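You operate a simulated robot arm through the tools that you are given. There is no shell and no other tool. Be economical: measure what you need, move in short steps, check, and stop when the job is done.

The job below is to be done with a simulated robot arm. You get a single attempt, and the scene is never put back.

JOB
Stand the juice bottle that says "apple" from the baking worktop beside the blackcurrant squash bottle. It goes on the side that lies toward x -0.9, y -0.5 (a direction in the base frame), with about 3 cm between them.

It is judged by the outcome, as a careful person would: the job done as asked, and still so three seconds after it is handed in. It fails if anything else is knocked over, pushed out of place, dropped, spilled or broken.

ROBOT AND FRAMES
A 6-joint arm with a two-finger parallel gripper on a trunk, on a base that drives. Base frame: it is fixed to the floor where the robot stands at the start and does not move with it; the origin is under the middle of the robot, x ahead of it, y to its left, z up. Lengths are in m, angles in degrees, forces in N, time in s.
Its first joint turns from -166.0 to 166.0 degrees. Places, roughly: blackcurrant squash bottle [-1, 1, 1]. Payload 3.43 kg.
Tool frame: the origin (TCP) lies between the finger pads and is the grasp point; the fingertips stand 0.034 m ahead of it; z points along the fingers, y is the line along which they close. Largest opening 0.128 m; finger width 0.024, thickness 0.012; the body of the gripper, 0.048 by 0.13 m, starts 0.096 m behind the TCP.
Orientation is that of the tool frame in the base frame, as a unit quaternion [w, x, y, z]. With the fingers straight down and closing along the base's y, the tool's x points along the base's -x, its y along +y and its z along -z.

CONTROLS
- The arm moves only by the tool step_arm. Its argument "targets" is a list of rows, each a list of 7 numbers: the turn, a rotation vector about the tool's x, y, z in degrees, then the shift along the tool's x, y, z in m, then the opening, from 0 (shut) to 1 (fully open). In form: [[wx, wy, wz, tx, ty, tz, fingers], ...]. A call has 1 to 12 rows; each row is the pose to reach, as a shift and turn from the pose commanded when the call began, along the tool's axes at that moment. Rows are played at 5 a second. More than 0.05 m and 8.6 degrees between two rows, or a gripper value outside its range, and nothing of the call is played. Where a pose cannot be reached the arm comes as near as it can. A force on the tool above 40 N (or 10 N above the force at the start of the call, whichever is more), or a blocked arm, ends the call early, and 0.2 s more pass. Each finger travels about 0.153 m/s and halts on what it meets, pressing with about 38 N; the grip force reading is that of the motor and also rises with nothing between the fingers. The clock runs only during rows and for 0.2 s after the last one: add rows that repeat a pose to give the fingers time. The reply holds the time, the measured pose of the TCP, the force on the tool along the base axes, the opening and the grip force, in the units named above and with some noise, and new pictures: "pictures" is both (left out), scene, wrist or none.
- Cameras (640 x 400 px; columns grow to the right, rows downward): "scene" is now at [0.1, 0.3108, 1.2425]; the picture's right is [0.97, -0.24, -0.00], its down [-0.04, -0.16, -0.99] and it looks along [0.23, 0.96, -0.17] (base axes); focal length 214 px, centre (320, 200). "wrist" rides on the gripper at [-0.036, 0, -0.098] in the tool frame; the picture's right is [0.00, -1.00, 0.00], its down [0.97, 0.00, -0.24] and it looks along [0.24, 0.00, 0.97] (tool axes); focal length 218 px, centre (320, 200). There is no depth. A picture from a camera that has moved, and an enlarged one, comes with that camera's place and axes in the base frame and with its lens.
- base_move(legs): drives the robot by 1 to 6 legs, each [ahead, left, turn to the left] in m, m and degrees, along the robot's own axes; the way and the turn of a leg run together, so that a leg with both is an arc; at most 1.5 m and 180 degrees a leg. The arm and the cameras ride along, it lands a little off, and it stops where it bumps. It gives what a move gives, and a new picture of the scene camera.
- aim_head(pan, tilt): turns the head with the scene camera to pan (to the left, within 143 degrees either way) and tilt (down, from -29 to 69), counted from straight ahead of the robot. It gives what a move gives, and a new picture of the scene camera.
- close_up(camera, box): a new picture of the part [left, top, right, bottom] of that camera's present view, enlarged. No time passes.
- hand_in(): hands the job in; it is judged then, once.

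Go step by step. Nothing tells you exact positions but the pictures and the camera data: compare them with the known pose of the tool, close in by small moves and look again before you grip or let go. The budget is 120 turns and 170 pictures, counting those below and the enlarged ones. Unless the task says otherwise, let go and move clear before handing in, and close with one line.

The tools are called as name(argument=value, ...) on one line, values as JSON. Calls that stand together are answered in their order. step_arm: Moves the arm, as the interface text tells. Its arguments: {"type":"object","properties":{"targets":{"type":"array"},"pictures":{"type":"string","enum":["both","scene","wrist","none"]}},"required":["targets"]} The other tools are called the same way: base_move (legs) drives the base; aim_head (pan, tilt) turns the head that bears the scene camera; close_up (camera, box) takes an enlarged picture of a part of a camera's view; hand_in () hands the job in.

At the start:

```text
time: 0.0
position: [0.3556, 0.4541, 1.1214]
ee_rot: [0.001, 0.0, 1.0, 0.0]
wrist_force: [-0.1, 0.5, -0.2]
opening: 0.1282
gripper_force: 0.1
robot x, y, heading: [-0.002, -0.0023, 0.0]
head pan, tilt: [76.4, 9.6]
```

scene: 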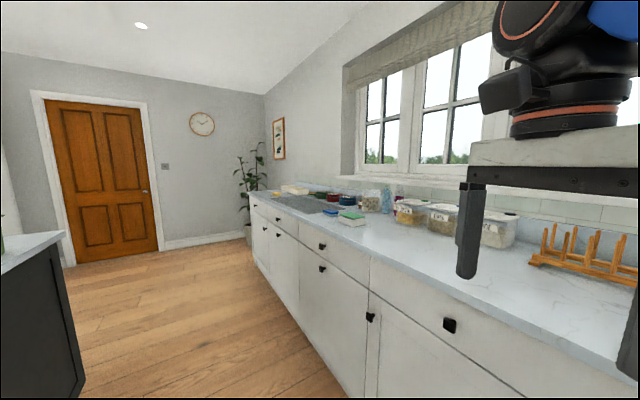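
wrist: 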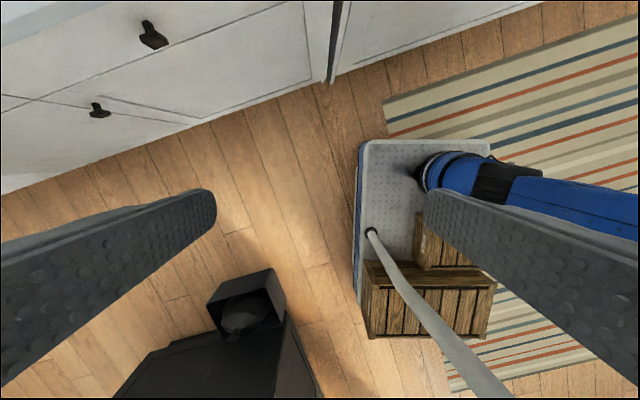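

I see a long counter along the window wall on the left, with containers and perhaps bottles on it. I'll turn the head to find the squash bottle and the baking worktop.

aim_head(pan=140, tilt=15)

aim_head(pan=0, tilt=15)

aim_head(pan=-80, tilt=15)

aim_head(pan=-140, tilt=15)

```text
time: 1.3
position: [0.3562, 0.4545, 1.12]
ee_rot: [0.001, 0.0, 1.0, 0.001]
wrist_force: [0.0, 0.0, 0.4]
opening: 0.1281
gripper_force: 0.1
robot x, y, heading: [0.0036, -0.0026, -0.2]
head pan, tilt: [140.0, 15.0]
camera scene: at [0.0066, 0.2806, 1.2337], right [0.64, 0.77, 0.0], down [0.2, -0.17, -0.97], along [-0.74, 0.62, -0.26], focal length 214 px, centre (320, 200)
```

scene: 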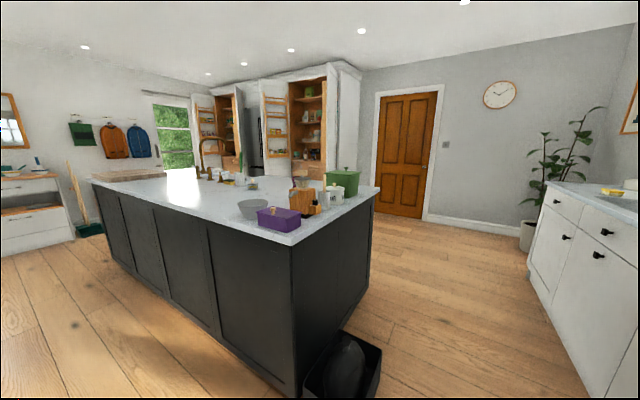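

```text
time: 3.6
position: [0.3549, 0.455, 1.1211]
ee_rot: [0.001, 0.0, 1.0, 0.0]
wrist_force: [-0.1, 1.2, -0.3]
opening: 0.1282
gripper_force: 0.0
robot x, y, heading: [0.0032, 0.0011, 0.1]
head pan, tilt: [0.0, 15.0]
camera scene: at [0.1715, 0.2206, 1.2337], right [0.0, -1.0, 0.0], down [-0.26, 0.0, -0.97], along [0.97, 0.0, -0.26], focal length 214 px, centre (320, 200)
```

scene: 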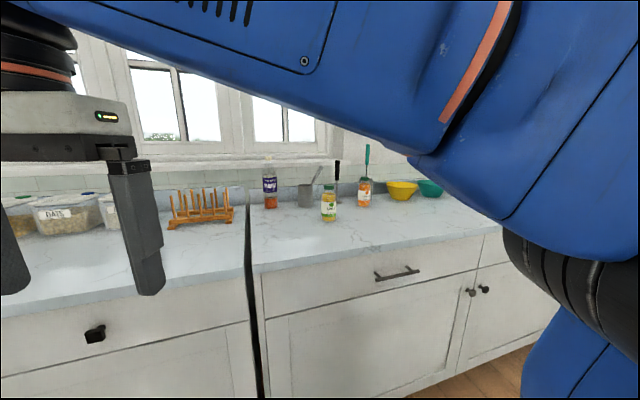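

```text
time: 5.1
position: [0.3551, 0.455, 1.1207]
ee_rot: [0.001, 0.0, 1.0, 0.0]
wrist_force: [-0.8, -1.1, 0.2]
opening: 0.1281
gripper_force: 0.0
robot x, y, heading: [0.001, 0.0005, -0.0]
head pan, tilt: [-80.0, 15.0]
camera scene: at [0.0944, 0.1286, 1.2337], right [-0.98, -0.17, 0.0], down [-0.05, 0.25, -0.97], along [0.17, -0.95, -0.26], focal length 214 px, centre (320, 200)
```

scene: 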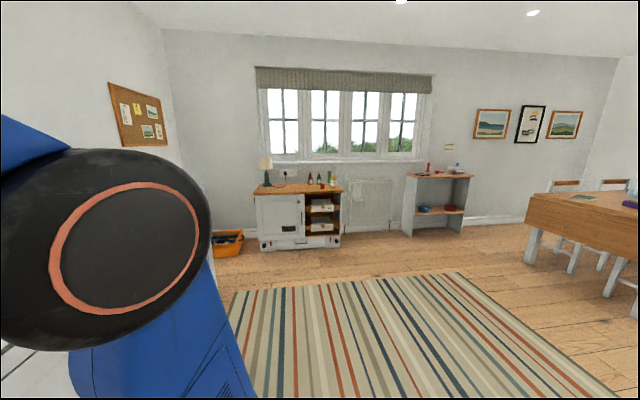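

```text
time: 6.4
position: [0.3563, 0.4543, 1.1214]
ee_rot: [0.002, 0.0, 1.0, 0.0]
wrist_force: [-0.8, 1.2, -0.8]
opening: 0.1281
gripper_force: 0.1
robot x, y, heading: [-0.0005, 0.0011, -0.2]
head pan, tilt: [-140.0, 15.0]
camera scene: at [0.0066, 0.1605, 1.2337], right [-0.64, 0.77, 0.0], down [0.2, 0.17, -0.97], along [-0.74, -0.62, -0.26], focal length 214 px, centre (320, 200)
```

scene: 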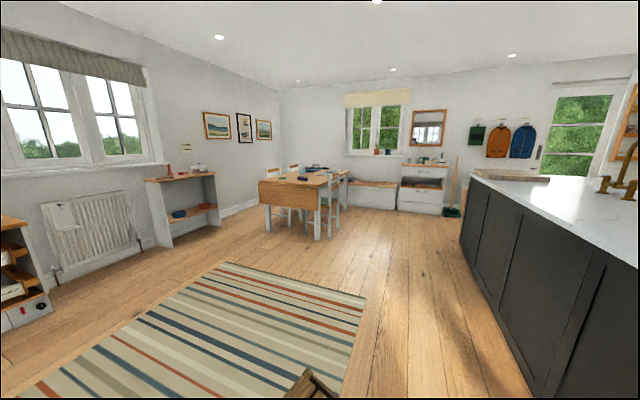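

The stretch of counter ahead has juice-like bottles, and the island near [-1, 1] holds small items. I'll look closely at both.

aim_head(pan=0, tilt=15)

close_up(camera="scene", box=[240, 140, 460, 240])

aim_head(pan=140, tilt=15)

close_up(camera="scene", box=[200, 150, 390, 250])

```text
time: 8.6
position: [0.3577, 0.4558, 1.1211]
ee_rot: [0.001, 0.001, 1.0, -0.001]
wrist_force: [0.1, -0.4, 0.8]
opening: 0.1281
gripper_force: 0.0
robot x, y, heading: [-0.0025, -0.0012, 0.1]
head pan, tilt: [0.0, 15.0]
camera scene: at [0.1715, 0.2205, 1.2337], right [0.0, -1.0, 0.0], down [-0.26, 0.0, -0.97], along [0.97, 0.0, -0.26], focal length 214 px, centre (320, 200)
```

scene: 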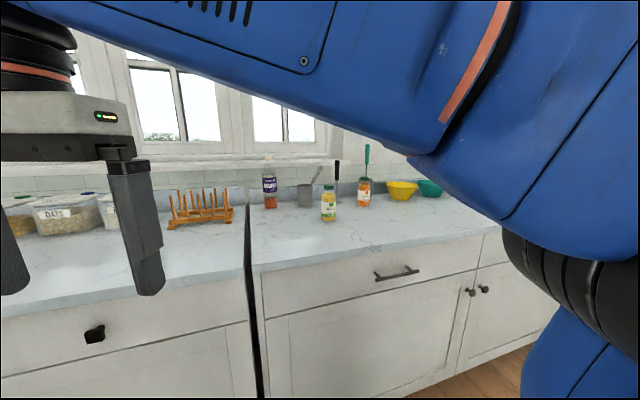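

```text
2.91 times, centred on (350, 190) of scene
camera zoom: at [0.1715, 0.2205, 1.2337], right [0.0, -1.0, 0.0], down [-0.26, 0.0, -0.97], along [0.97, 0.0, -0.26], focal length 624 px, centre (233, 229)
```

zoom: 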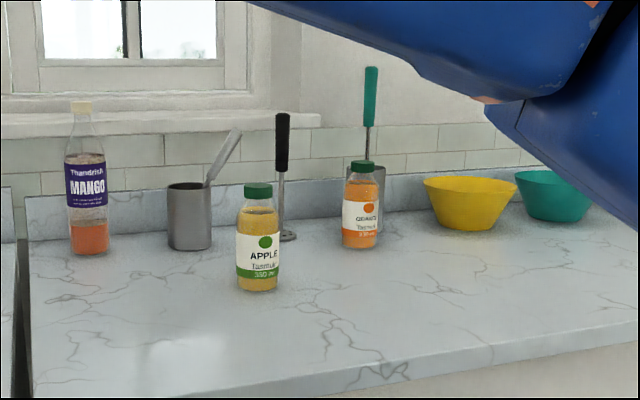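

```text
time: 10.9
position: [0.3561, 0.4559, 1.1204]
ee_rot: [0.001, 0.0, 1.0, 0.0]
wrist_force: [0.1, 0.1, -0.4]
opening: 0.1279
gripper_force: 0.1
robot x, y, heading: [0.0017, -0.0013, -0.2]
head pan, tilt: [140.0, 15.0]
camera scene: at [0.0066, 0.2806, 1.2337], right [0.64, 0.77, 0.0], down [0.2, -0.17, -0.97], along [-0.74, 0.62, -0.26], focal length 214 px, centre (320, 200)
```

scene: 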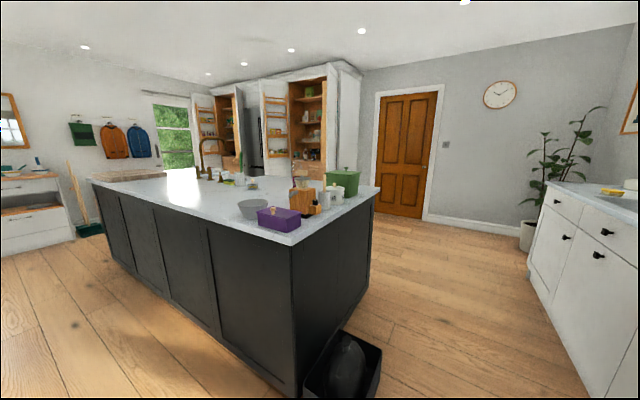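

```text
3.37 times, centred on (295, 200) of scene
camera zoom: at [0.0066, 0.2806, 1.2337], right [0.64, 0.77, 0.0], down [0.2, -0.17, -0.97], along [-0.74, 0.62, -0.26], focal length 722 px, centre (404, 200)
```

zoom: 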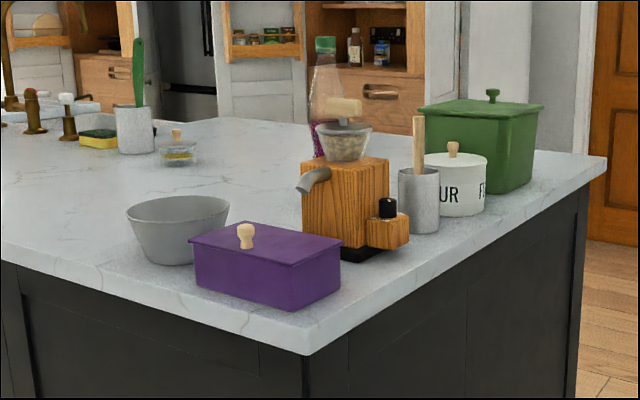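

The apple juice bottle stands on the worktop ahead at about (1.04, 0.19), around 6.5 cm wide and 14.5 cm tall. The squash bottle seems to be behind the coffee grinder on the island. I'll drive 0.2 m ahead to bring the apple bottle within reach.

base_move(legs=[[0.2, 0, 0]])

aim_head(pan=0, tilt=20)

close_up(camera="scene", box=[240, 120, 460, 260])

```text
time: 12.5
position: [0.5589, 0.4554, 1.1214]
ee_rot: [0.001, 0.0, 1.0, 0.0]
wrist_force: [0.6, 0.7, -0.1]
opening: 0.1281
gripper_force: 0.0
robot x, y, heading: [0.2048, 0.0011, -0.0]
head pan, tilt: [140.0, 15.0]
camera scene: at [0.2101, 0.2807, 1.2337], right [0.64, 0.77, 0.0], down [0.2, -0.17, -0.97], along [-0.74, 0.62, -0.26], focal length 214 px, centre (320, 200)
```

scene: 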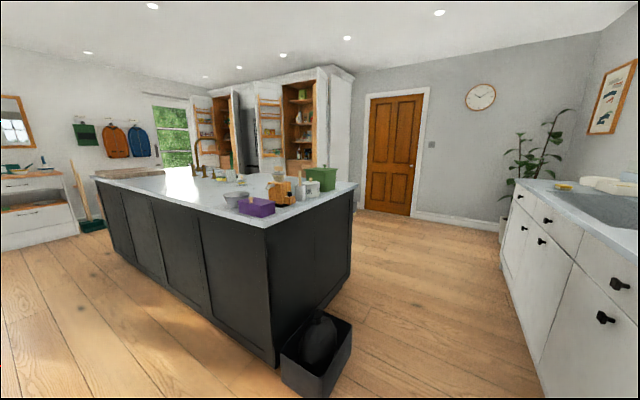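

```text
time: 14.7
position: [0.5598, 0.4552, 1.1203]
ee_rot: [0.001, 0.0, 1.0, 0.0]
wrist_force: [-0.5, -0.1, -0.7]
opening: 0.128
gripper_force: 0.1
robot x, y, heading: [0.202, 0.0033, 0.0]
head pan, tilt: [0.0, 20.0]
camera scene: at [0.3748, 0.2208, 1.2256], right [0.0, -1.0, 0.0], down [-0.34, 0.0, -0.94], along [0.94, 0.0, -0.34], focal length 214 px, centre (320, 200)
```

scene: 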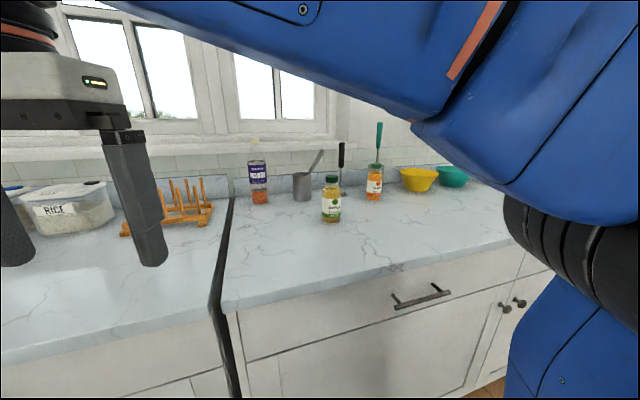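

```text
2.86 times, centred on (350, 190) of scene
camera zoom: at [0.3748, 0.2208, 1.2256], right [0.0, -1.0, 0.0], down [-0.34, 0.0, -0.94], along [0.94, 0.0, -0.34], focal length 613 px, centre (234, 229)
```

zoom: 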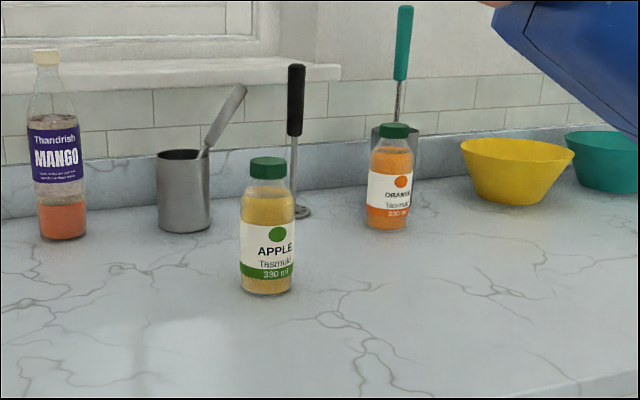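

The refined estimate puts the apple bottle at (1.035, 0.184), with its top at about z = 1.068. I'm moving to hover above it with the fingers open.

step_arm(targets=[[0, 0, 0, -0.04, -0.0226, -0.002, 1], [0, 0, 0, -0.08, -0.0452, -0.004, 1], [0, 0, 0, -0.12, -0.0678, -0.006, 1], [0, 0, 0, -0.16, -0.0904, -0.008, 1], [0, 0, 0, -0.2, -0.113, -0.01, 1], [0, 0, 0, -0.24, -0.1356, -0.012, 1], [0, 0, 0, -0.28, -0.1582, -0.014, 1], [0, 0, 0, -0.32, -0.1808, -0.016, 1], [0, 0, 0, -0.36, -0.2034, -0.018, 1], [0, 0, 0, -0.4, -0.226, -0.02, 1], [0, 0, 0, -0.44, -0.2486, -0.022, 1], [0, 0, 0, -0.475, -0.271, -0.022, 1]])

```text
time: 17.3
position: [1.0324, 0.1823, 1.1406]
ee_rot: [0.004, 0.0, 1.0, 0.001]
wrist_force: [-0.6, -0.2, 0.0]
opening: 0.128
gripper_force: 0.0
robot x, y, heading: [0.2057, 0.0007, 0.1]
head pan, tilt: [0.0, 20.0]
camera scene: at [0.3744, 0.2208, 1.2256], right [0.0, -1.0, 0.0], down [-0.34, 0.0, -0.94], along [0.94, 0.0, -0.34], focal length 214 px, centre (320, 200)
camera wrist: at [1.0692, 0.181, 1.2394], right [0.0, -1.0, 0.0], down [-0.97, 0.0, 0.23], along [-0.23, 0.0, -0.97], focal length 218 px, centre (320, 200)
```

scene: 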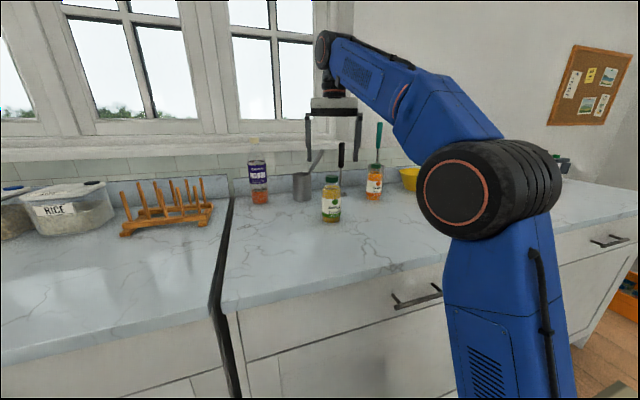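
wrist: 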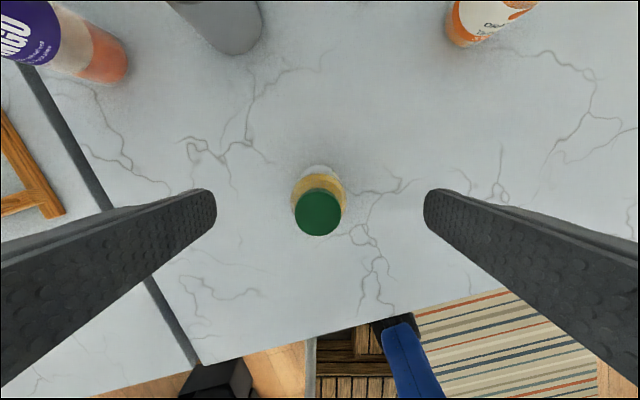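

Seen from the wrist, the cap lies about 1.4 cm nearer than the tool and is centred in y. I'm shifting, then descending to z≈0.995 and looking before gripping.

step_arm(targets=[[0, 0, 0, 0.014, 0, 0, 1], [0, 0, 0, 0.014, 0, 0.045, 1], [0, 0, 0, 0.014, 0, 0.09, 1], [0, 0, 0, 0.014, 0, 0.12, 1], [0, 0, 0, 0.014, 0, 0.145, 1], [0, 0, 0, 0.014, 0, 0.145, 1]])

close_up(camera="scene", box=[260, 120, 420, 240])

```text
time: 18.7
position: [1.0205, 0.1843, 0.9975]
ee_rot: [0.001, 0.0, 1.0, 0.001]
wrist_force: [0.7, 0.0, -0.2]
opening: 0.1279
gripper_force: 0.1
robot x, y, heading: [0.2073, -0.0013, -0.1]
head pan, tilt: [0.0, 20.0]
camera scene: at [0.3749, 0.2207, 1.2256], right [0.0, -1.0, 0.0], down [-0.34, 0.0, -0.94], along [0.94, 0.0, -0.34], focal length 214 px, centre (320, 200)
camera wrist: at [1.0573, 0.1828, 1.0955], right [0.0, -1.0, 0.0], down [-0.97, 0.0, 0.24], along [-0.24, 0.0, -0.97], focal length 218 px, centre (320, 200)
```

scene: 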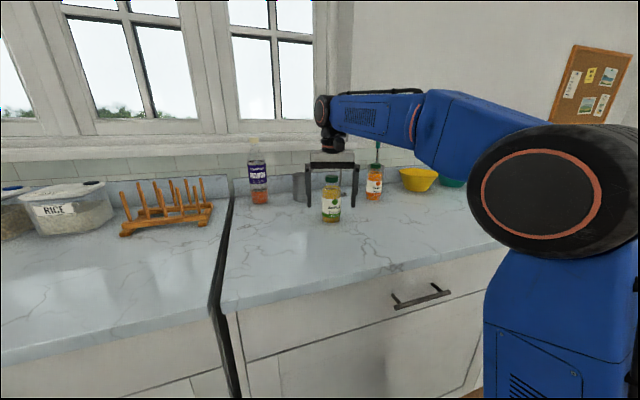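
wrist: 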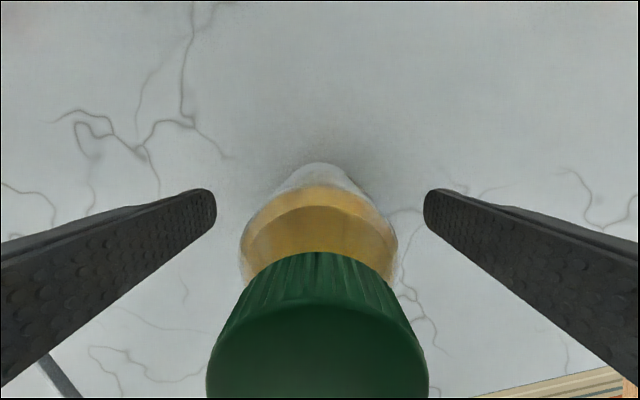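

```text
3.33 times, centred on (340, 180) of scene
camera zoom: at [0.3749, 0.2207, 1.2256], right [0.0, -1.0, 0.0], down [-0.34, 0.0, -0.94], along [0.94, 0.0, -0.34], focal length 715 px, centre (253, 267)
```

zoom: 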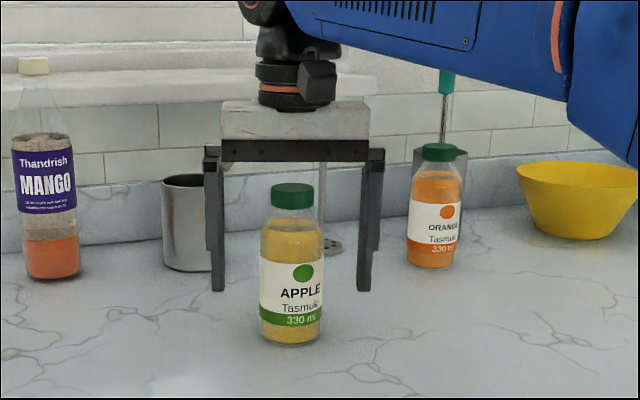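

The bottle is between the fingers, only about 4 mm off along x. I'll correct that, go 1.2 cm lower and close.

step_arm(targets=[[0, 0, 0, 0.004, 0, 0.012, 1], [0, 0, 0, 0.004, 0, 0.012, 0.7], [0, 0, 0, 0.004, 0, 0.012, 0.5], [0, 0, 0, 0.004, 0, 0.012, 0.4], [0, 0, 0, 0.004, 0, 0.012, 0.4], [0, 0, 0, 0.004, 0, 0.012, 0.4]])

```text
time: 20.1
position: [1.0171, 0.1828, 0.9859]
ee_rot: [0.001, 0.0, 1.0, 0.0]
wrist_force: [0.4, 0.8, -0.2]
opening: 0.059
gripper_force: 38.2
robot x, y, heading: [0.2062, 0.0001, -0.0]
head pan, tilt: [0.0, 20.0]
camera scene: at [0.3749, 0.2207, 1.2256], right [0.0, -1.0, 0.0], down [-0.34, 0.0, -0.94], along [0.94, 0.0, -0.34], focal length 214 px, centre (320, 200)
camera wrist: at [1.054, 0.1825, 1.0836], right [0.0, -1.0, 0.0], down [-0.97, 0.0, 0.24], along [-0.24, 0.0, -0.97], focal length 218 px, centre (320, 200)
```

scene: 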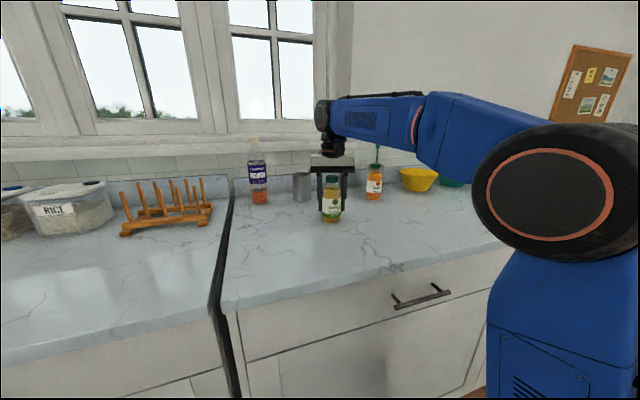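
wrist: 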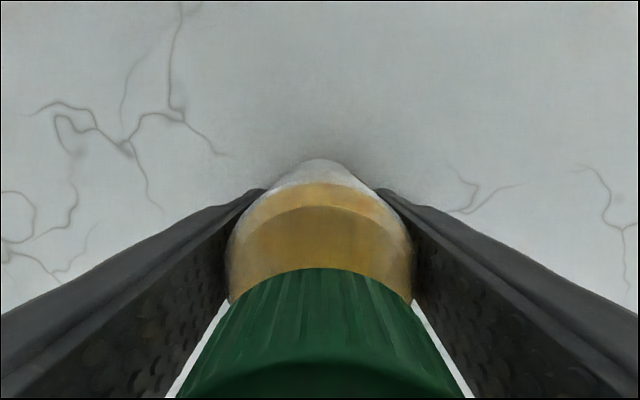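

Gripped at 5.9 cm. Lifting first, then retracting.

step_arm(targets=[[0, 0, 0, 0, 0, -0.01, 0.35], [0, 0, 0, 0, 0, -0.04, 0.35], [0, 0, 0, 0, 0, -0.08, 0.35], [0, 0, 0, 0, 0, -0.12, 0.35], [0, 0, 0, 0, 0, -0.16, 0.35], [0, 0, 0, 0, 0, -0.2, 0.35], [0, 0, 0, 0.04, 0, -0.21, 0.35], [0, 0, 0, 0.08, 0, -0.21, 0.35], [0, 0, 0, 0.12, 0.02, -0.21, 0.35], [0, 0, 0, 0.16, 0.04, -0.21, 0.35], [0, 0, 0, 0.2, 0.06, -0.21, 0.35]])

step_arm(targets=[[0, 0, 0, 0.04, 0.02, 0, 0.35], [0, 0, 0, 0.08, 0.04, 0, 0.35], [0, 0, 0, 0.12, 0.06, 0, 0.35], [0, 0, 0, 0.16, 0.09, 0, 0.35], [0, 0, 0, 0.2, 0.12, 0, 0.35], [0, 0, 0, 0.24, 0.15, 0, 0.35], [0, 0, 0, 0.26, 0.18, 0, 0.35], [0, 0, 0, 0.26, 0.2, 0, 0.35]])

```text
time: 22.5
position: [0.8167, 0.2429, 1.1731]
ee_rot: [0.004, 0.0, 1.0, 0.002]
wrist_force: [0.4, 0.1, -3.7]
opening: 0.0592
gripper_force: 38.0
out of reach, approached as far as the arm can: row 6, 7, 8, 9, 10, 11
robot x, y, heading: [0.2014, -0.0007, 0.0]
head pan, tilt: [0.0, 20.0]
camera scene: at [0.3752, 0.2206, 1.2255], right [0.0, -1.0, 0.0], down [-0.34, 0.0, -0.94], along [0.94, 0.0, -0.34], focal length 214 px, centre (320, 200)
camera wrist: at [0.8529, 0.2412, 1.2709], right [0.0, -1.0, -0.01], down [-0.97, 0.0, 0.23], along [-0.23, 0.01, -0.97], focal length 218 px, centre (320, 200)
```

scene: 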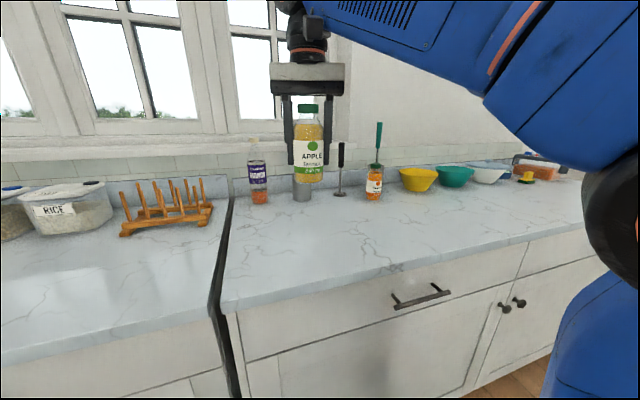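
wrist: 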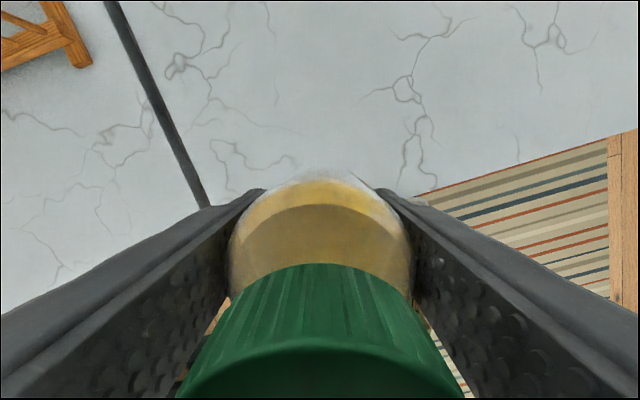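

```text
time: 24.3
position: [0.5545, 0.4432, 1.165]
ee_rot: [0.002, 0.001, 1.0, 0.002]
wrist_force: [0.2, 0.1, -3.9]
opening: 0.0591
gripper_force: 37.5
out of reach, approached as far as the arm can: row 7, 8
robot x, y, heading: [0.2019, -0.0021, 0.1]
head pan, tilt: [0.0, 20.0]
camera scene: at [0.3749, 0.2206, 1.2256], right [0.0, -1.0, 0.0], down [-0.34, 0.0, -0.94], along [0.94, 0.0, -0.34], focal length 214 px, centre (320, 200)
camera wrist: at [0.592, 0.4402, 1.2631], right [0.0, -1.0, -0.01], down [-0.97, 0.0, 0.24], along [-0.24, 0.01, -0.97], focal length 218 px, centre (320, 200)
```

scene: 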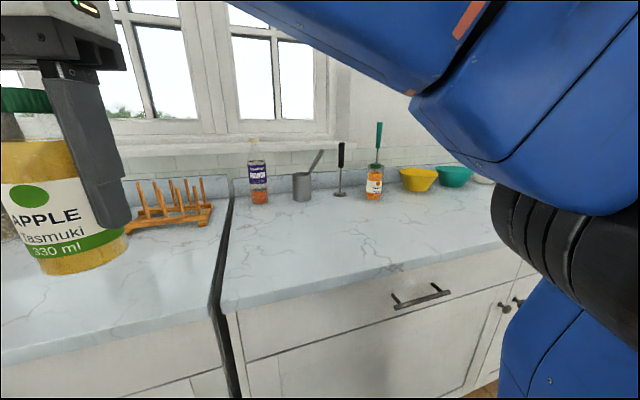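
wrist: 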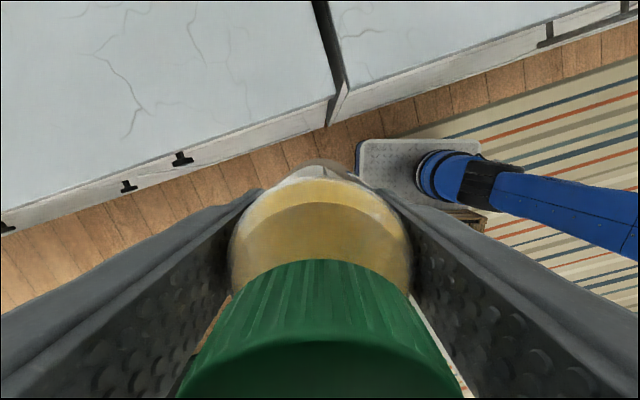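

The apple bottle is in hand. By my estimate the squash bottle is near (-1.0, 0.97) on the island, whose long edge runs along (-0.95, -0.31). I'll back up alongside that edge and turn parallel to it, with the island on my left.

base_move(legs=[[-1.1, 0, 0], [0, 0, 18]])

aim_head(pan=100, tilt=25)

```text
time: 30.8
position: [-0.6842, 0.5209, 1.1649]
ee_rot: [0.0, -0.164, 0.986, 0.003]
wrist_force: [0.0, -0.2, -3.1]
opening: 0.0588
gripper_force: 38.1
robot x, y, heading: [-0.8716, -0.0122, 18.9]
head pan, tilt: [0.0, 20.0]
camera scene: at [-0.7839, 0.2538, 1.2255], right [0.32, -0.95, 0.0], down [-0.32, -0.11, -0.94], along [0.89, 0.31, -0.34], focal length 214 px, centre (320, 200)
```

scene: 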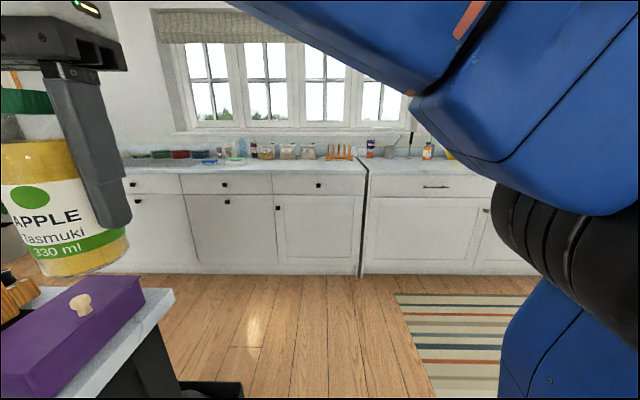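

```text
time: 32.6
position: [-0.6856, 0.5216, 1.1656]
ee_rot: [0.0, -0.164, 0.986, 0.003]
wrist_force: [-0.5, -0.6, -3.2]
opening: 0.0591
gripper_force: 37.7
robot x, y, heading: [-0.8745, -0.012, 18.9]
head pan, tilt: [100.0, 25.0]
camera scene: at [-0.9165, 0.3042, 1.2175], right [0.88, 0.48, 0.0], down [0.2, -0.37, -0.91], along [-0.44, 0.79, -0.42], focal length 214 px, centre (320, 200)
```

scene: 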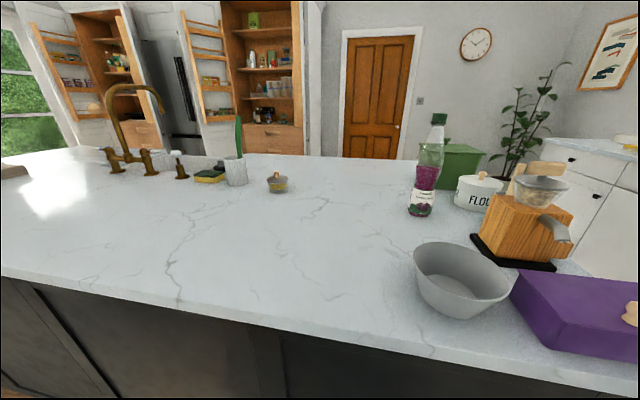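

close_up(camera="scene", box=[360, 100, 500, 230])

```text
3.08 times, centred on (430, 165) of scene
camera zoom: at [-0.9165, 0.3042, 1.2175], right [0.88, 0.48, 0.0], down [0.2, -0.37, -0.91], along [-0.44, 0.79, -0.42], focal length 660 px, centre (-18, 308)
```

zoom: 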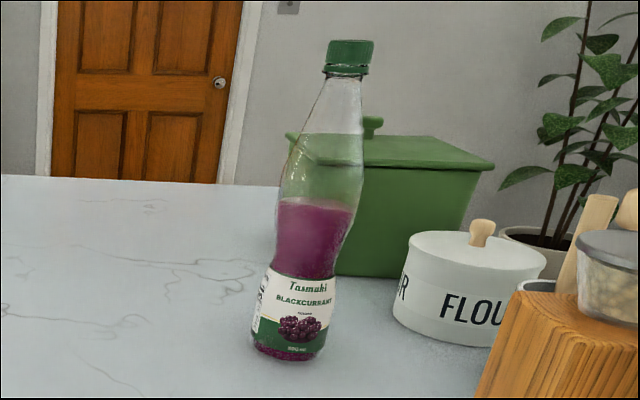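

The squash bottle is at about (-0.93, 0.935) with a radius near 3.4 cm, and the counter to its left is clear. The apple bottle belongs at about (-1.015, 0.89). I'll nudge the base closer to make that an easy reach.

base_move(legs=[[-0.1, 0.1, 0]])

close_up(camera="scene", box=[360, 80, 560, 220])

```text
time: 33.9
position: [-0.8118, 0.5835, 1.1653]
ee_rot: [0.001, -0.164, 0.986, 0.003]
wrist_force: [0.4, -0.2, -3.2]
opening: 0.059
gripper_force: 38.2
robot x, y, heading: [-1.0027, 0.0504, 18.9]
head pan, tilt: [100.0, 25.0]
camera scene: at [-1.0437, 0.3666, 1.2175], right [0.87, 0.48, 0.0], down [0.2, -0.37, -0.91], along [-0.44, 0.79, -0.42], focal length 214 px, centre (320, 200)
```

scene: 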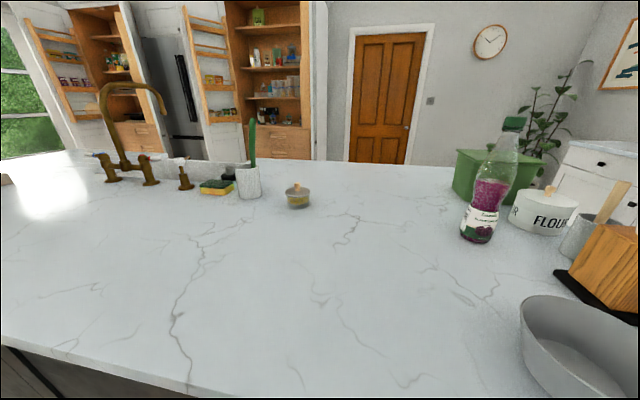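

```text
2.86 times, centred on (460, 150) of scene
camera zoom: at [-1.0437, 0.3666, 1.2175], right [0.87, 0.48, 0.0], down [0.2, -0.37, -0.91], along [-0.44, 0.79, -0.42], focal length 613 px, centre (-80, 343)
```

zoom: 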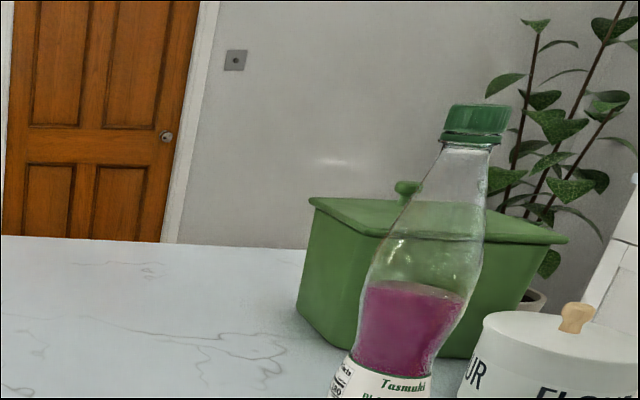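

I'll centre the head on the bottle for a better fix.

aim_head(pan=72, tilt=28)

close_up(camera="scene", box=[280, 100, 440, 220])

```text
time: 34.9
position: [-0.8114, 0.5825, 1.1657]
ee_rot: [0.0, -0.164, 0.986, 0.003]
wrist_force: [0.2, 0.3, -3.6]
opening: 0.0591
gripper_force: 37.9
robot x, y, heading: [-1.0028, 0.0517, 19.1]
head pan, tilt: [72.0, 28.0]
camera scene: at [-1.0007, 0.3772, 1.2127], right [1.0, 0.02, 0.0], down [0.01, -0.47, -0.88], along [-0.02, 0.88, -0.47], focal length 214 px, centre (320, 200)
```

scene: 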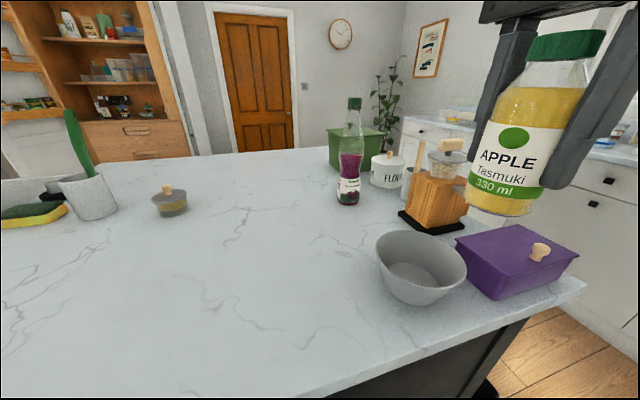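

```text
3.33 times, centred on (360, 160) of scene
camera zoom: at [-1.0007, 0.3772, 1.2127], right [1.0, 0.02, 0.0], down [0.01, -0.47, -0.88], along [-0.02, 0.88, -0.47], focal length 715 px, centre (187, 333)
```

zoom: 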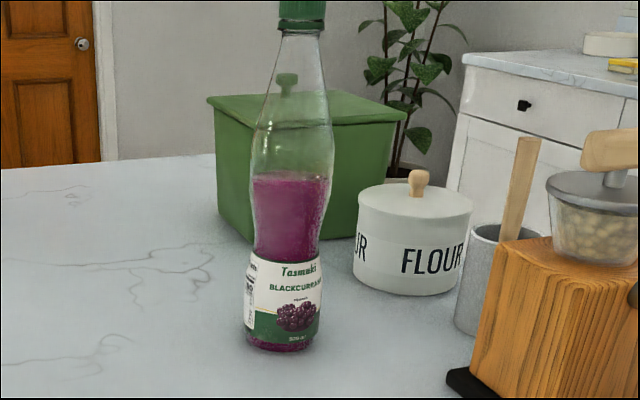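

The two sightings agree: the squash bottle is at (-0.928, 0.930) with a radius of 0.034. The target for the apple bottle is (-1.010, 0.884). I'll move over there high up and check before lowering.

step_arm(targets=[[0, 0, 0, 0.045, 0, 0, 0.35], [0, 0, 0, 0.0906, 0, 0, 0.35], [0, 0, 0, 0.0906, 0.045, 0, 0.35], [0, 0, 0, 0.0906, 0.09, 0, 0.35], [0, 0, 0, 0.0906, 0.135, 0, 0.35], [0, 0, 0, 0.0906, 0.18, 0, 0.35], [0, 0, 0, 0.0906, 0.225, 0, 0.35], [0, 0, 0, 0.0906, 0.27, 0, 0.35]])

```text
time: 36.6
position: [-0.9653, 0.7439, 1.096]
ee_rot: [0.0, -0.164, 0.986, 0.005]
wrist_force: [-0.5, 0.5, -4.0]
opening: 0.0589
gripper_force: 37.9
out of reach, approached as far as the arm can: row 3, 4, 5, 6, 7, 8
robot x, y, heading: [-1.0055, 0.0508, 18.8]
head pan, tilt: [72.0, 28.0]
camera scene: at [-1.0006, 0.3773, 1.2126], right [1.0, 0.02, 0.0], down [0.01, -0.47, -0.88], along [-0.01, 0.88, -0.47], focal length 214 px, centre (320, 200)
camera wrist: at [-0.9294, 0.7536, 1.1935], right [0.32, -0.95, -0.01], down [-0.92, -0.32, 0.24], along [-0.23, -0.07, -0.97], focal length 218 px, centre (320, 200)
```

scene: 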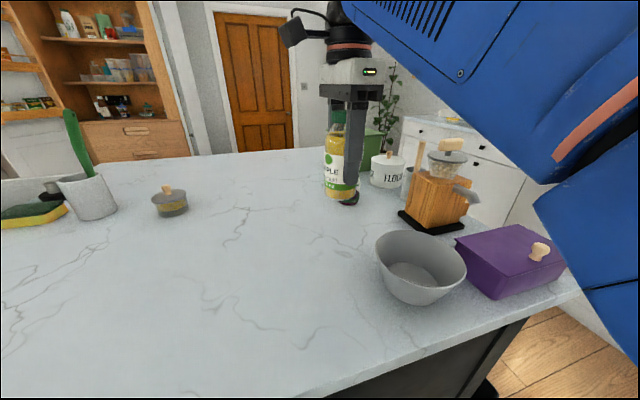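
wrist: 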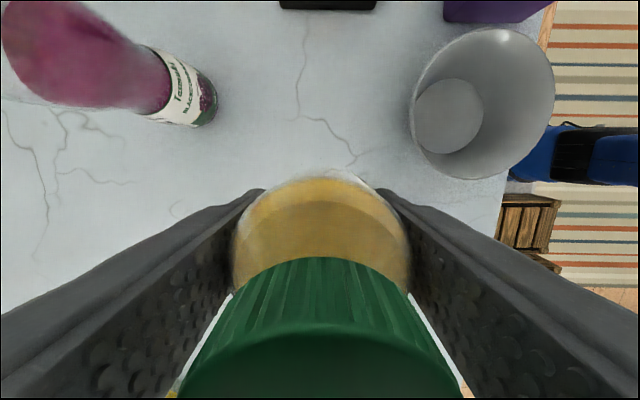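

Reach clipped the motion and the arm sank to z≈1.096, though nothing was touched. The remaining way is about 0.147 m along tool y, which I'll do at a slightly lower height where it's reachable.

step_arm(targets=[[0, 0, 0, -0.001, 0.03, 0.015, 0.35], [0, 0, 0, -0.002, 0.06, 0.03, 0.35], [0, 0, 0, -0.003, 0.09, 0.04, 0.35], [0, 0, 0, -0.003, 0.12, 0.045, 0.35], [0, 0, 0, -0.003, 0.147, 0.045, 0.35], [0, 0, 0, -0.003, 0.147, 0.045, 0.35]])

```text
time: 38.0
position: [-0.9906, 0.8439, 1.019]
ee_rot: [0.001, -0.164, 0.986, 0.005]
wrist_force: [-0.3, 0.0, -3.9]
opening: 0.0588
gripper_force: 38.1
out of reach, approached as far as the arm can: row 1, 2, 3, 4, 5, 6
robot x, y, heading: [-1.002, 0.0532, 18.9]
head pan, tilt: [72.0, 28.0]
camera scene: at [-1.0007, 0.3773, 1.2126], right [1.0, 0.02, 0.0], down [0.01, -0.47, -0.88], along [-0.01, 0.88, -0.47], focal length 214 px, centre (320, 200)
camera wrist: at [-0.9556, 0.8525, 1.1169], right [0.32, -0.95, -0.01], down [-0.92, -0.32, 0.24], along [-0.23, -0.07, -0.97], focal length 218 px, centre (320, 200)
```

scene: 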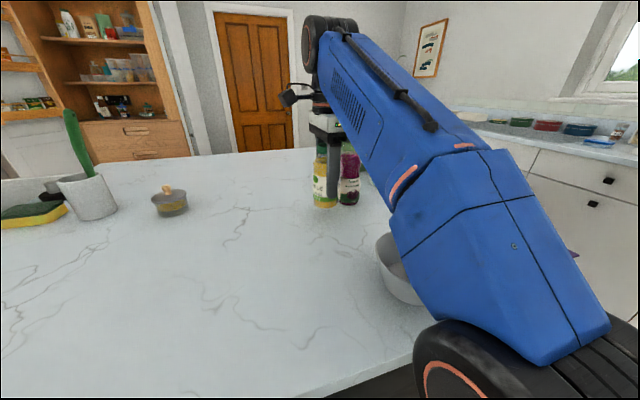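
wrist: 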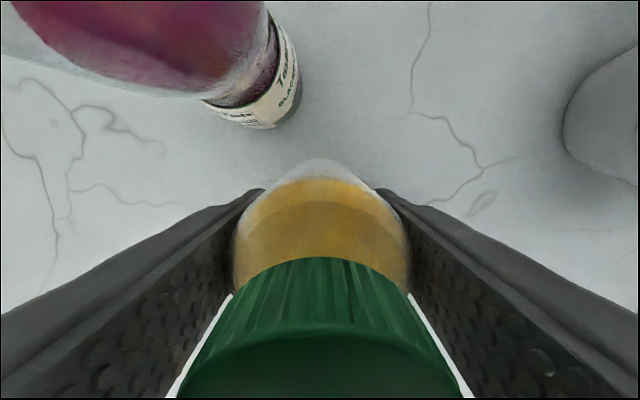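

The arm keeps reporting out of reach and sinking, and I'm unsure whether my commands build on a clipped or an unclipped pose. A zero-shift call will tell me safely.

step_arm(targets=[[0, 0, 0, 0, 0, 0, 0.35]], pictures="none")

```text
time: 38.5
position: [-0.9907, 0.8425, 1.0182]
ee_rot: [0.0, -0.164, 0.986, 0.003]
wrist_force: [-0.1, -0.9, -3.5]
opening: 0.0589
gripper_force: 38.2
robot x, y, heading: [-1.0041, 0.0498, 19.0]
head pan, tilt: [72.0, 28.0]
```

Zero shift is reachable, so commands build on the reached pose and this is a true limit here. I'll try a small yaw toward the ideal finger direction along with a small advance.

step_arm(targets=[[0, 0, -4, 0, 0, 0, 0.35], [0, 0, -8, 0, 0, 0, 0.35], [0, 0, -8, 0, 0.015, 0, 0.35]])

```text
time: 39.2
position: [-0.9953, 0.851, 1.0111]
ee_rot: [0.0, -0.233, 0.972, 0.006]
wrist_force: [1.0, -0.5, -3.4]
opening: 0.0592
gripper_force: 37.7
out of reach, approached as far as the arm can: row 3
robot x, y, heading: [-1.0033, 0.0514, 18.8]
head pan, tilt: [72.0, 28.0]
camera scene: at [-1.0006, 0.3772, 1.2127], right [1.0, 0.02, 0.0], down [0.01, -0.47, -0.88], along [-0.01, 0.88, -0.47], focal length 214 px, centre (320, 200)
camera wrist: at [-0.9616, 0.8644, 1.1096], right [0.45, -0.89, -0.01], down [-0.86, -0.44, 0.24], along [-0.22, -0.1, -0.97], focal length 218 px, centre (320, 200)
```

scene: 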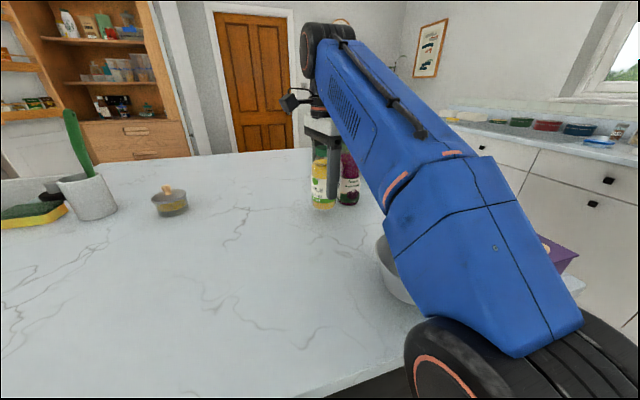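
wrist: 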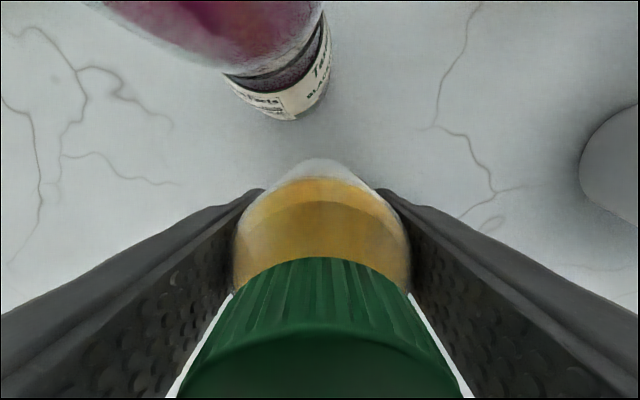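

Lowering should buy reach. From the wrist view and a surface height of about 0.93, the squash centre refines to (-0.927, 0.915), so the apple bottle only needs about 2 cm more along tool y. I'll go down slightly while advancing.

step_arm(targets=[[0, 0, 0, 0, 0, 0.01, 0.35], [0, 0, 0, 0.001, 0.006, 0.014, 0.35], [0, 0, 0, 0.002, 0.012, 0.016, 0.35], [0, 0, 0, 0.003, 0.022, 0.018, 0.35], [0, 0, 0, 0.003, 0.022, 0.018, 0.35]])

close_up(camera="scene", box=[270, 100, 410, 220])

```text
time: 40.5
position: [-1.0068, 0.8664, 0.9918]
ee_rot: [0.001, -0.233, 0.972, 0.004]
wrist_force: [-0.6, -0.5, -3.3]
opening: 0.0588
gripper_force: 38.7
robot x, y, heading: [-1.0009, 0.0476, 18.7]
head pan, tilt: [72.0, 28.0]
camera scene: at [-1.0007, 0.3773, 1.2126], right [1.0, 0.02, 0.0], down [0.01, -0.47, -0.88], along [-0.01, 0.88, -0.47], focal length 214 px, centre (320, 200)
camera wrist: at [-0.9746, 0.8804, 1.0889], right [0.45, -0.89, -0.01], down [-0.87, -0.44, 0.24], along [-0.21, -0.1, -0.97], focal length 218 px, centre (320, 200)
```

scene: 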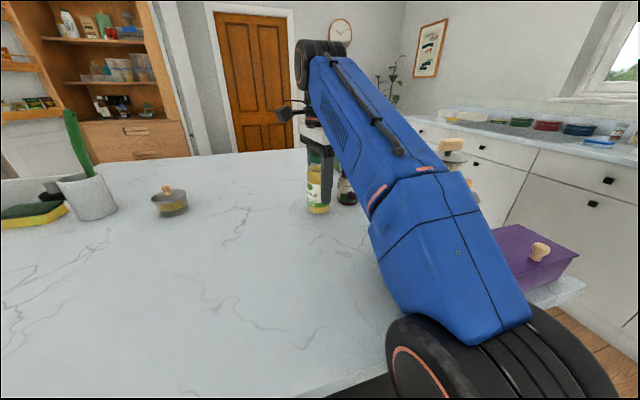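
wrist: 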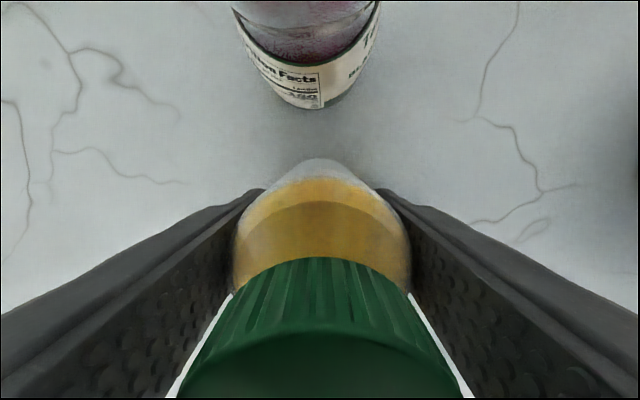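

```text
3.33 times, centred on (340, 160) of scene
camera zoom: at [-1.0007, 0.3773, 1.2126], right [1.0, 0.02, 0.0], down [0.01, -0.47, -0.88], along [-0.01, 0.88, -0.47], focal length 715 px, centre (253, 333)
```

zoom: 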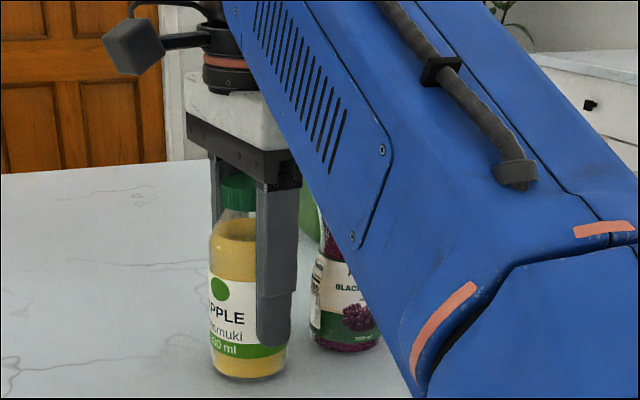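

Alignment is good: the gap is about 3.2 cm, and the squash bottle is undisturbed. I'm lowering the last few millimetres until it touches.

step_arm(targets=[[0, 0, 0, 0, 0, 0.003, 0.35], [0, 0, 0, 0, 0, 0.005, 0.35], [0, 0, 0, 0, 0, 0.007, 0.35], [0, 0, 0, 0, 0, 0.007, 0.35]], pictures="wrist")

close_up(camera="scene", box=[290, 140, 370, 220])

```text
time: 41.5
position: [-1.0086, 0.8675, 0.9878]
ee_rot: [0.001, -0.232, 0.973, 0.004]
wrist_force: [1.1, 12.1, 33.4]
opening: 0.0592
gripper_force: 38.2
robot x, y, heading: [-1.0042, 0.0551, 19.2]
head pan, tilt: [72.0, 28.0]
camera wrist: at [-0.9754, 0.8815, 1.0864], right [0.45, -0.89, -0.01], down [-0.87, -0.44, 0.24], along [-0.22, -0.1, -0.97], focal length 218 px, centre (320, 200)
```

wrist: 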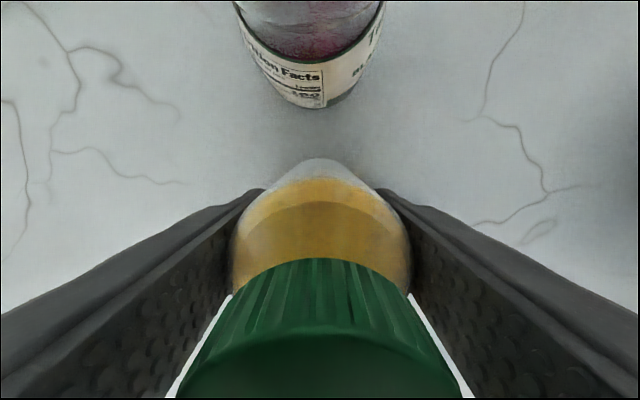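

```text
5.00 times, centred on (330, 180) of scene
camera zoom: at [-1.0006, 0.3768, 1.2128], right [1.0, 0.02, 0.0], down [0.01, -0.47, -0.88], along [-0.01, 0.88, -0.47], focal length 1072 px, centre (270, 300)
```

zoom: 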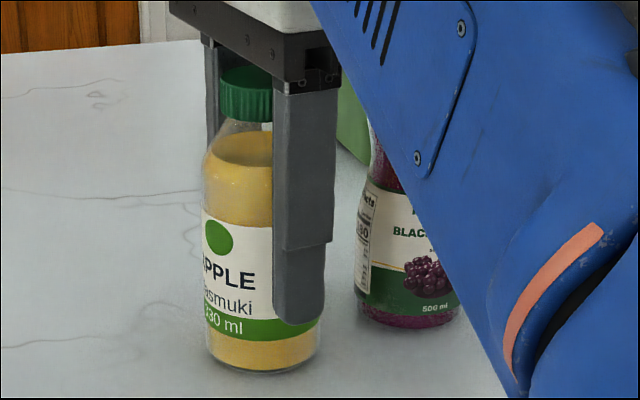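

The bottle is on the surface, with a 33 N contact force. I'll relieve the pressure slightly, then open the fingers gently.

step_arm(targets=[[0, 0, 0, 0, 0, -0.002, 0.35], [0, 0, 0, 0, 0, -0.003, 0.35], [0, 0, 0, 0, 0, -0.003, 0.5], [0, 0, 0, 0, 0, -0.003, 0.6], [0, 0, 0, 0, 0, -0.003, 0.8], [0, 0, 0, 0, 0, -0.003, 0.95], [0, 0, 0, 0, 0, -0.003, 0.95]])

```text
time: 43.0
position: [-1.0077, 0.8683, 0.9895]
ee_rot: [0.002, -0.233, 0.973, 0.003]
wrist_force: [0.7, 0.8, -0.3]
opening: 0.1217
gripper_force: 0.0
robot x, y, heading: [-1.0002, 0.0471, 19.0]
head pan, tilt: [72.0, 28.0]
camera scene: at [-1.0007, 0.3773, 1.2126], right [1.0, 0.02, 0.0], down [0.01, -0.47, -0.88], along [-0.01, 0.88, -0.47], focal length 214 px, centre (320, 200)
camera wrist: at [-0.9754, 0.8824, 1.0865], right [0.45, -0.89, -0.01], down [-0.87, -0.44, 0.24], along [-0.21, -0.1, -0.97], focal length 218 px, centre (320, 200)
```

scene: 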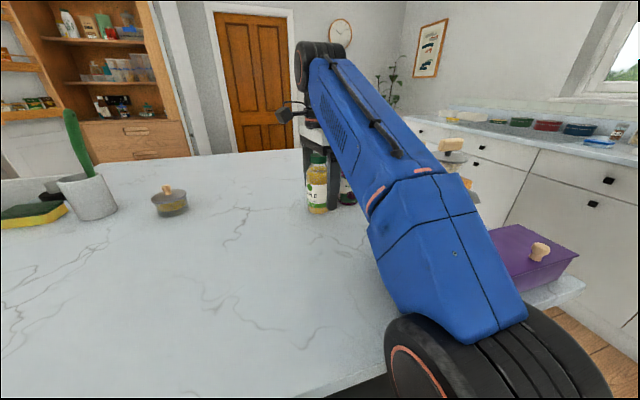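
wrist: 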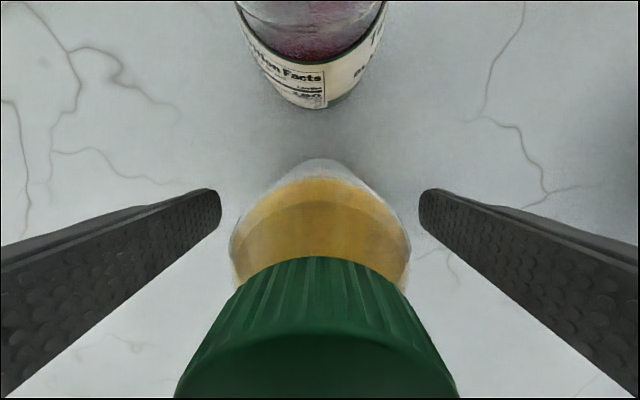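

Released cleanly, and the bottle stands. Reach limits a straight lift here, so I'll rise only a few millimetres, then slide out along tool +x, away from the squash bottle. The fingers straddle the bottle sideways, so that way is open.

step_arm(targets=[[0, 0, 0, 0, 0, -0.004, 0.97], [0, 0, 0, 0, 0, -0.008, 0.97]])

```text
time: 43.6
position: [-1.0068, 0.8649, 0.9939]
ee_rot: [0.001, -0.233, 0.972, 0.004]
wrist_force: [0.8, 0.4, 0.1]
opening: 0.1246
gripper_force: 0.1
out of reach, approached as far as the arm can: row 1, 2
robot x, y, heading: [-1.002, 0.0516, 18.9]
head pan, tilt: [72.0, 28.0]
camera scene: at [-1.0007, 0.3773, 1.2126], right [1.0, 0.02, 0.0], down [0.01, -0.47, -0.88], along [-0.01, 0.88, -0.47], focal length 214 px, centre (320, 200)
camera wrist: at [-0.974, 0.8783, 1.0913], right [0.45, -0.89, -0.01], down [-0.87, -0.44, 0.24], along [-0.21, -0.1, -0.97], focal length 218 px, centre (320, 200)
```

scene: 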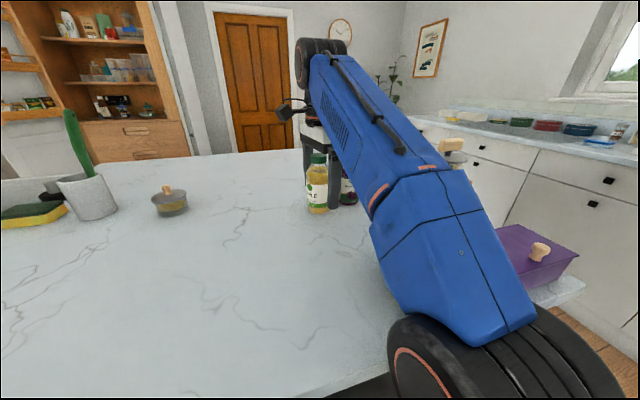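
wrist: 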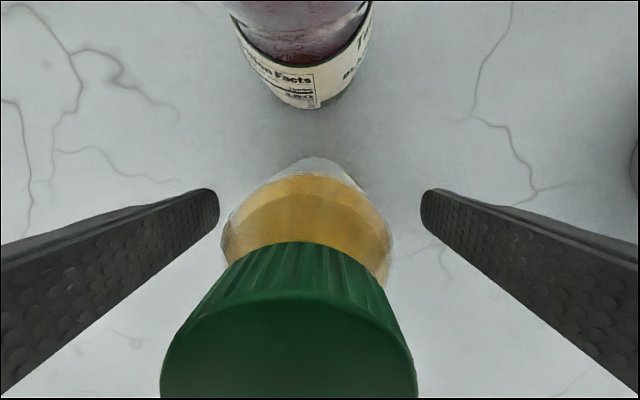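

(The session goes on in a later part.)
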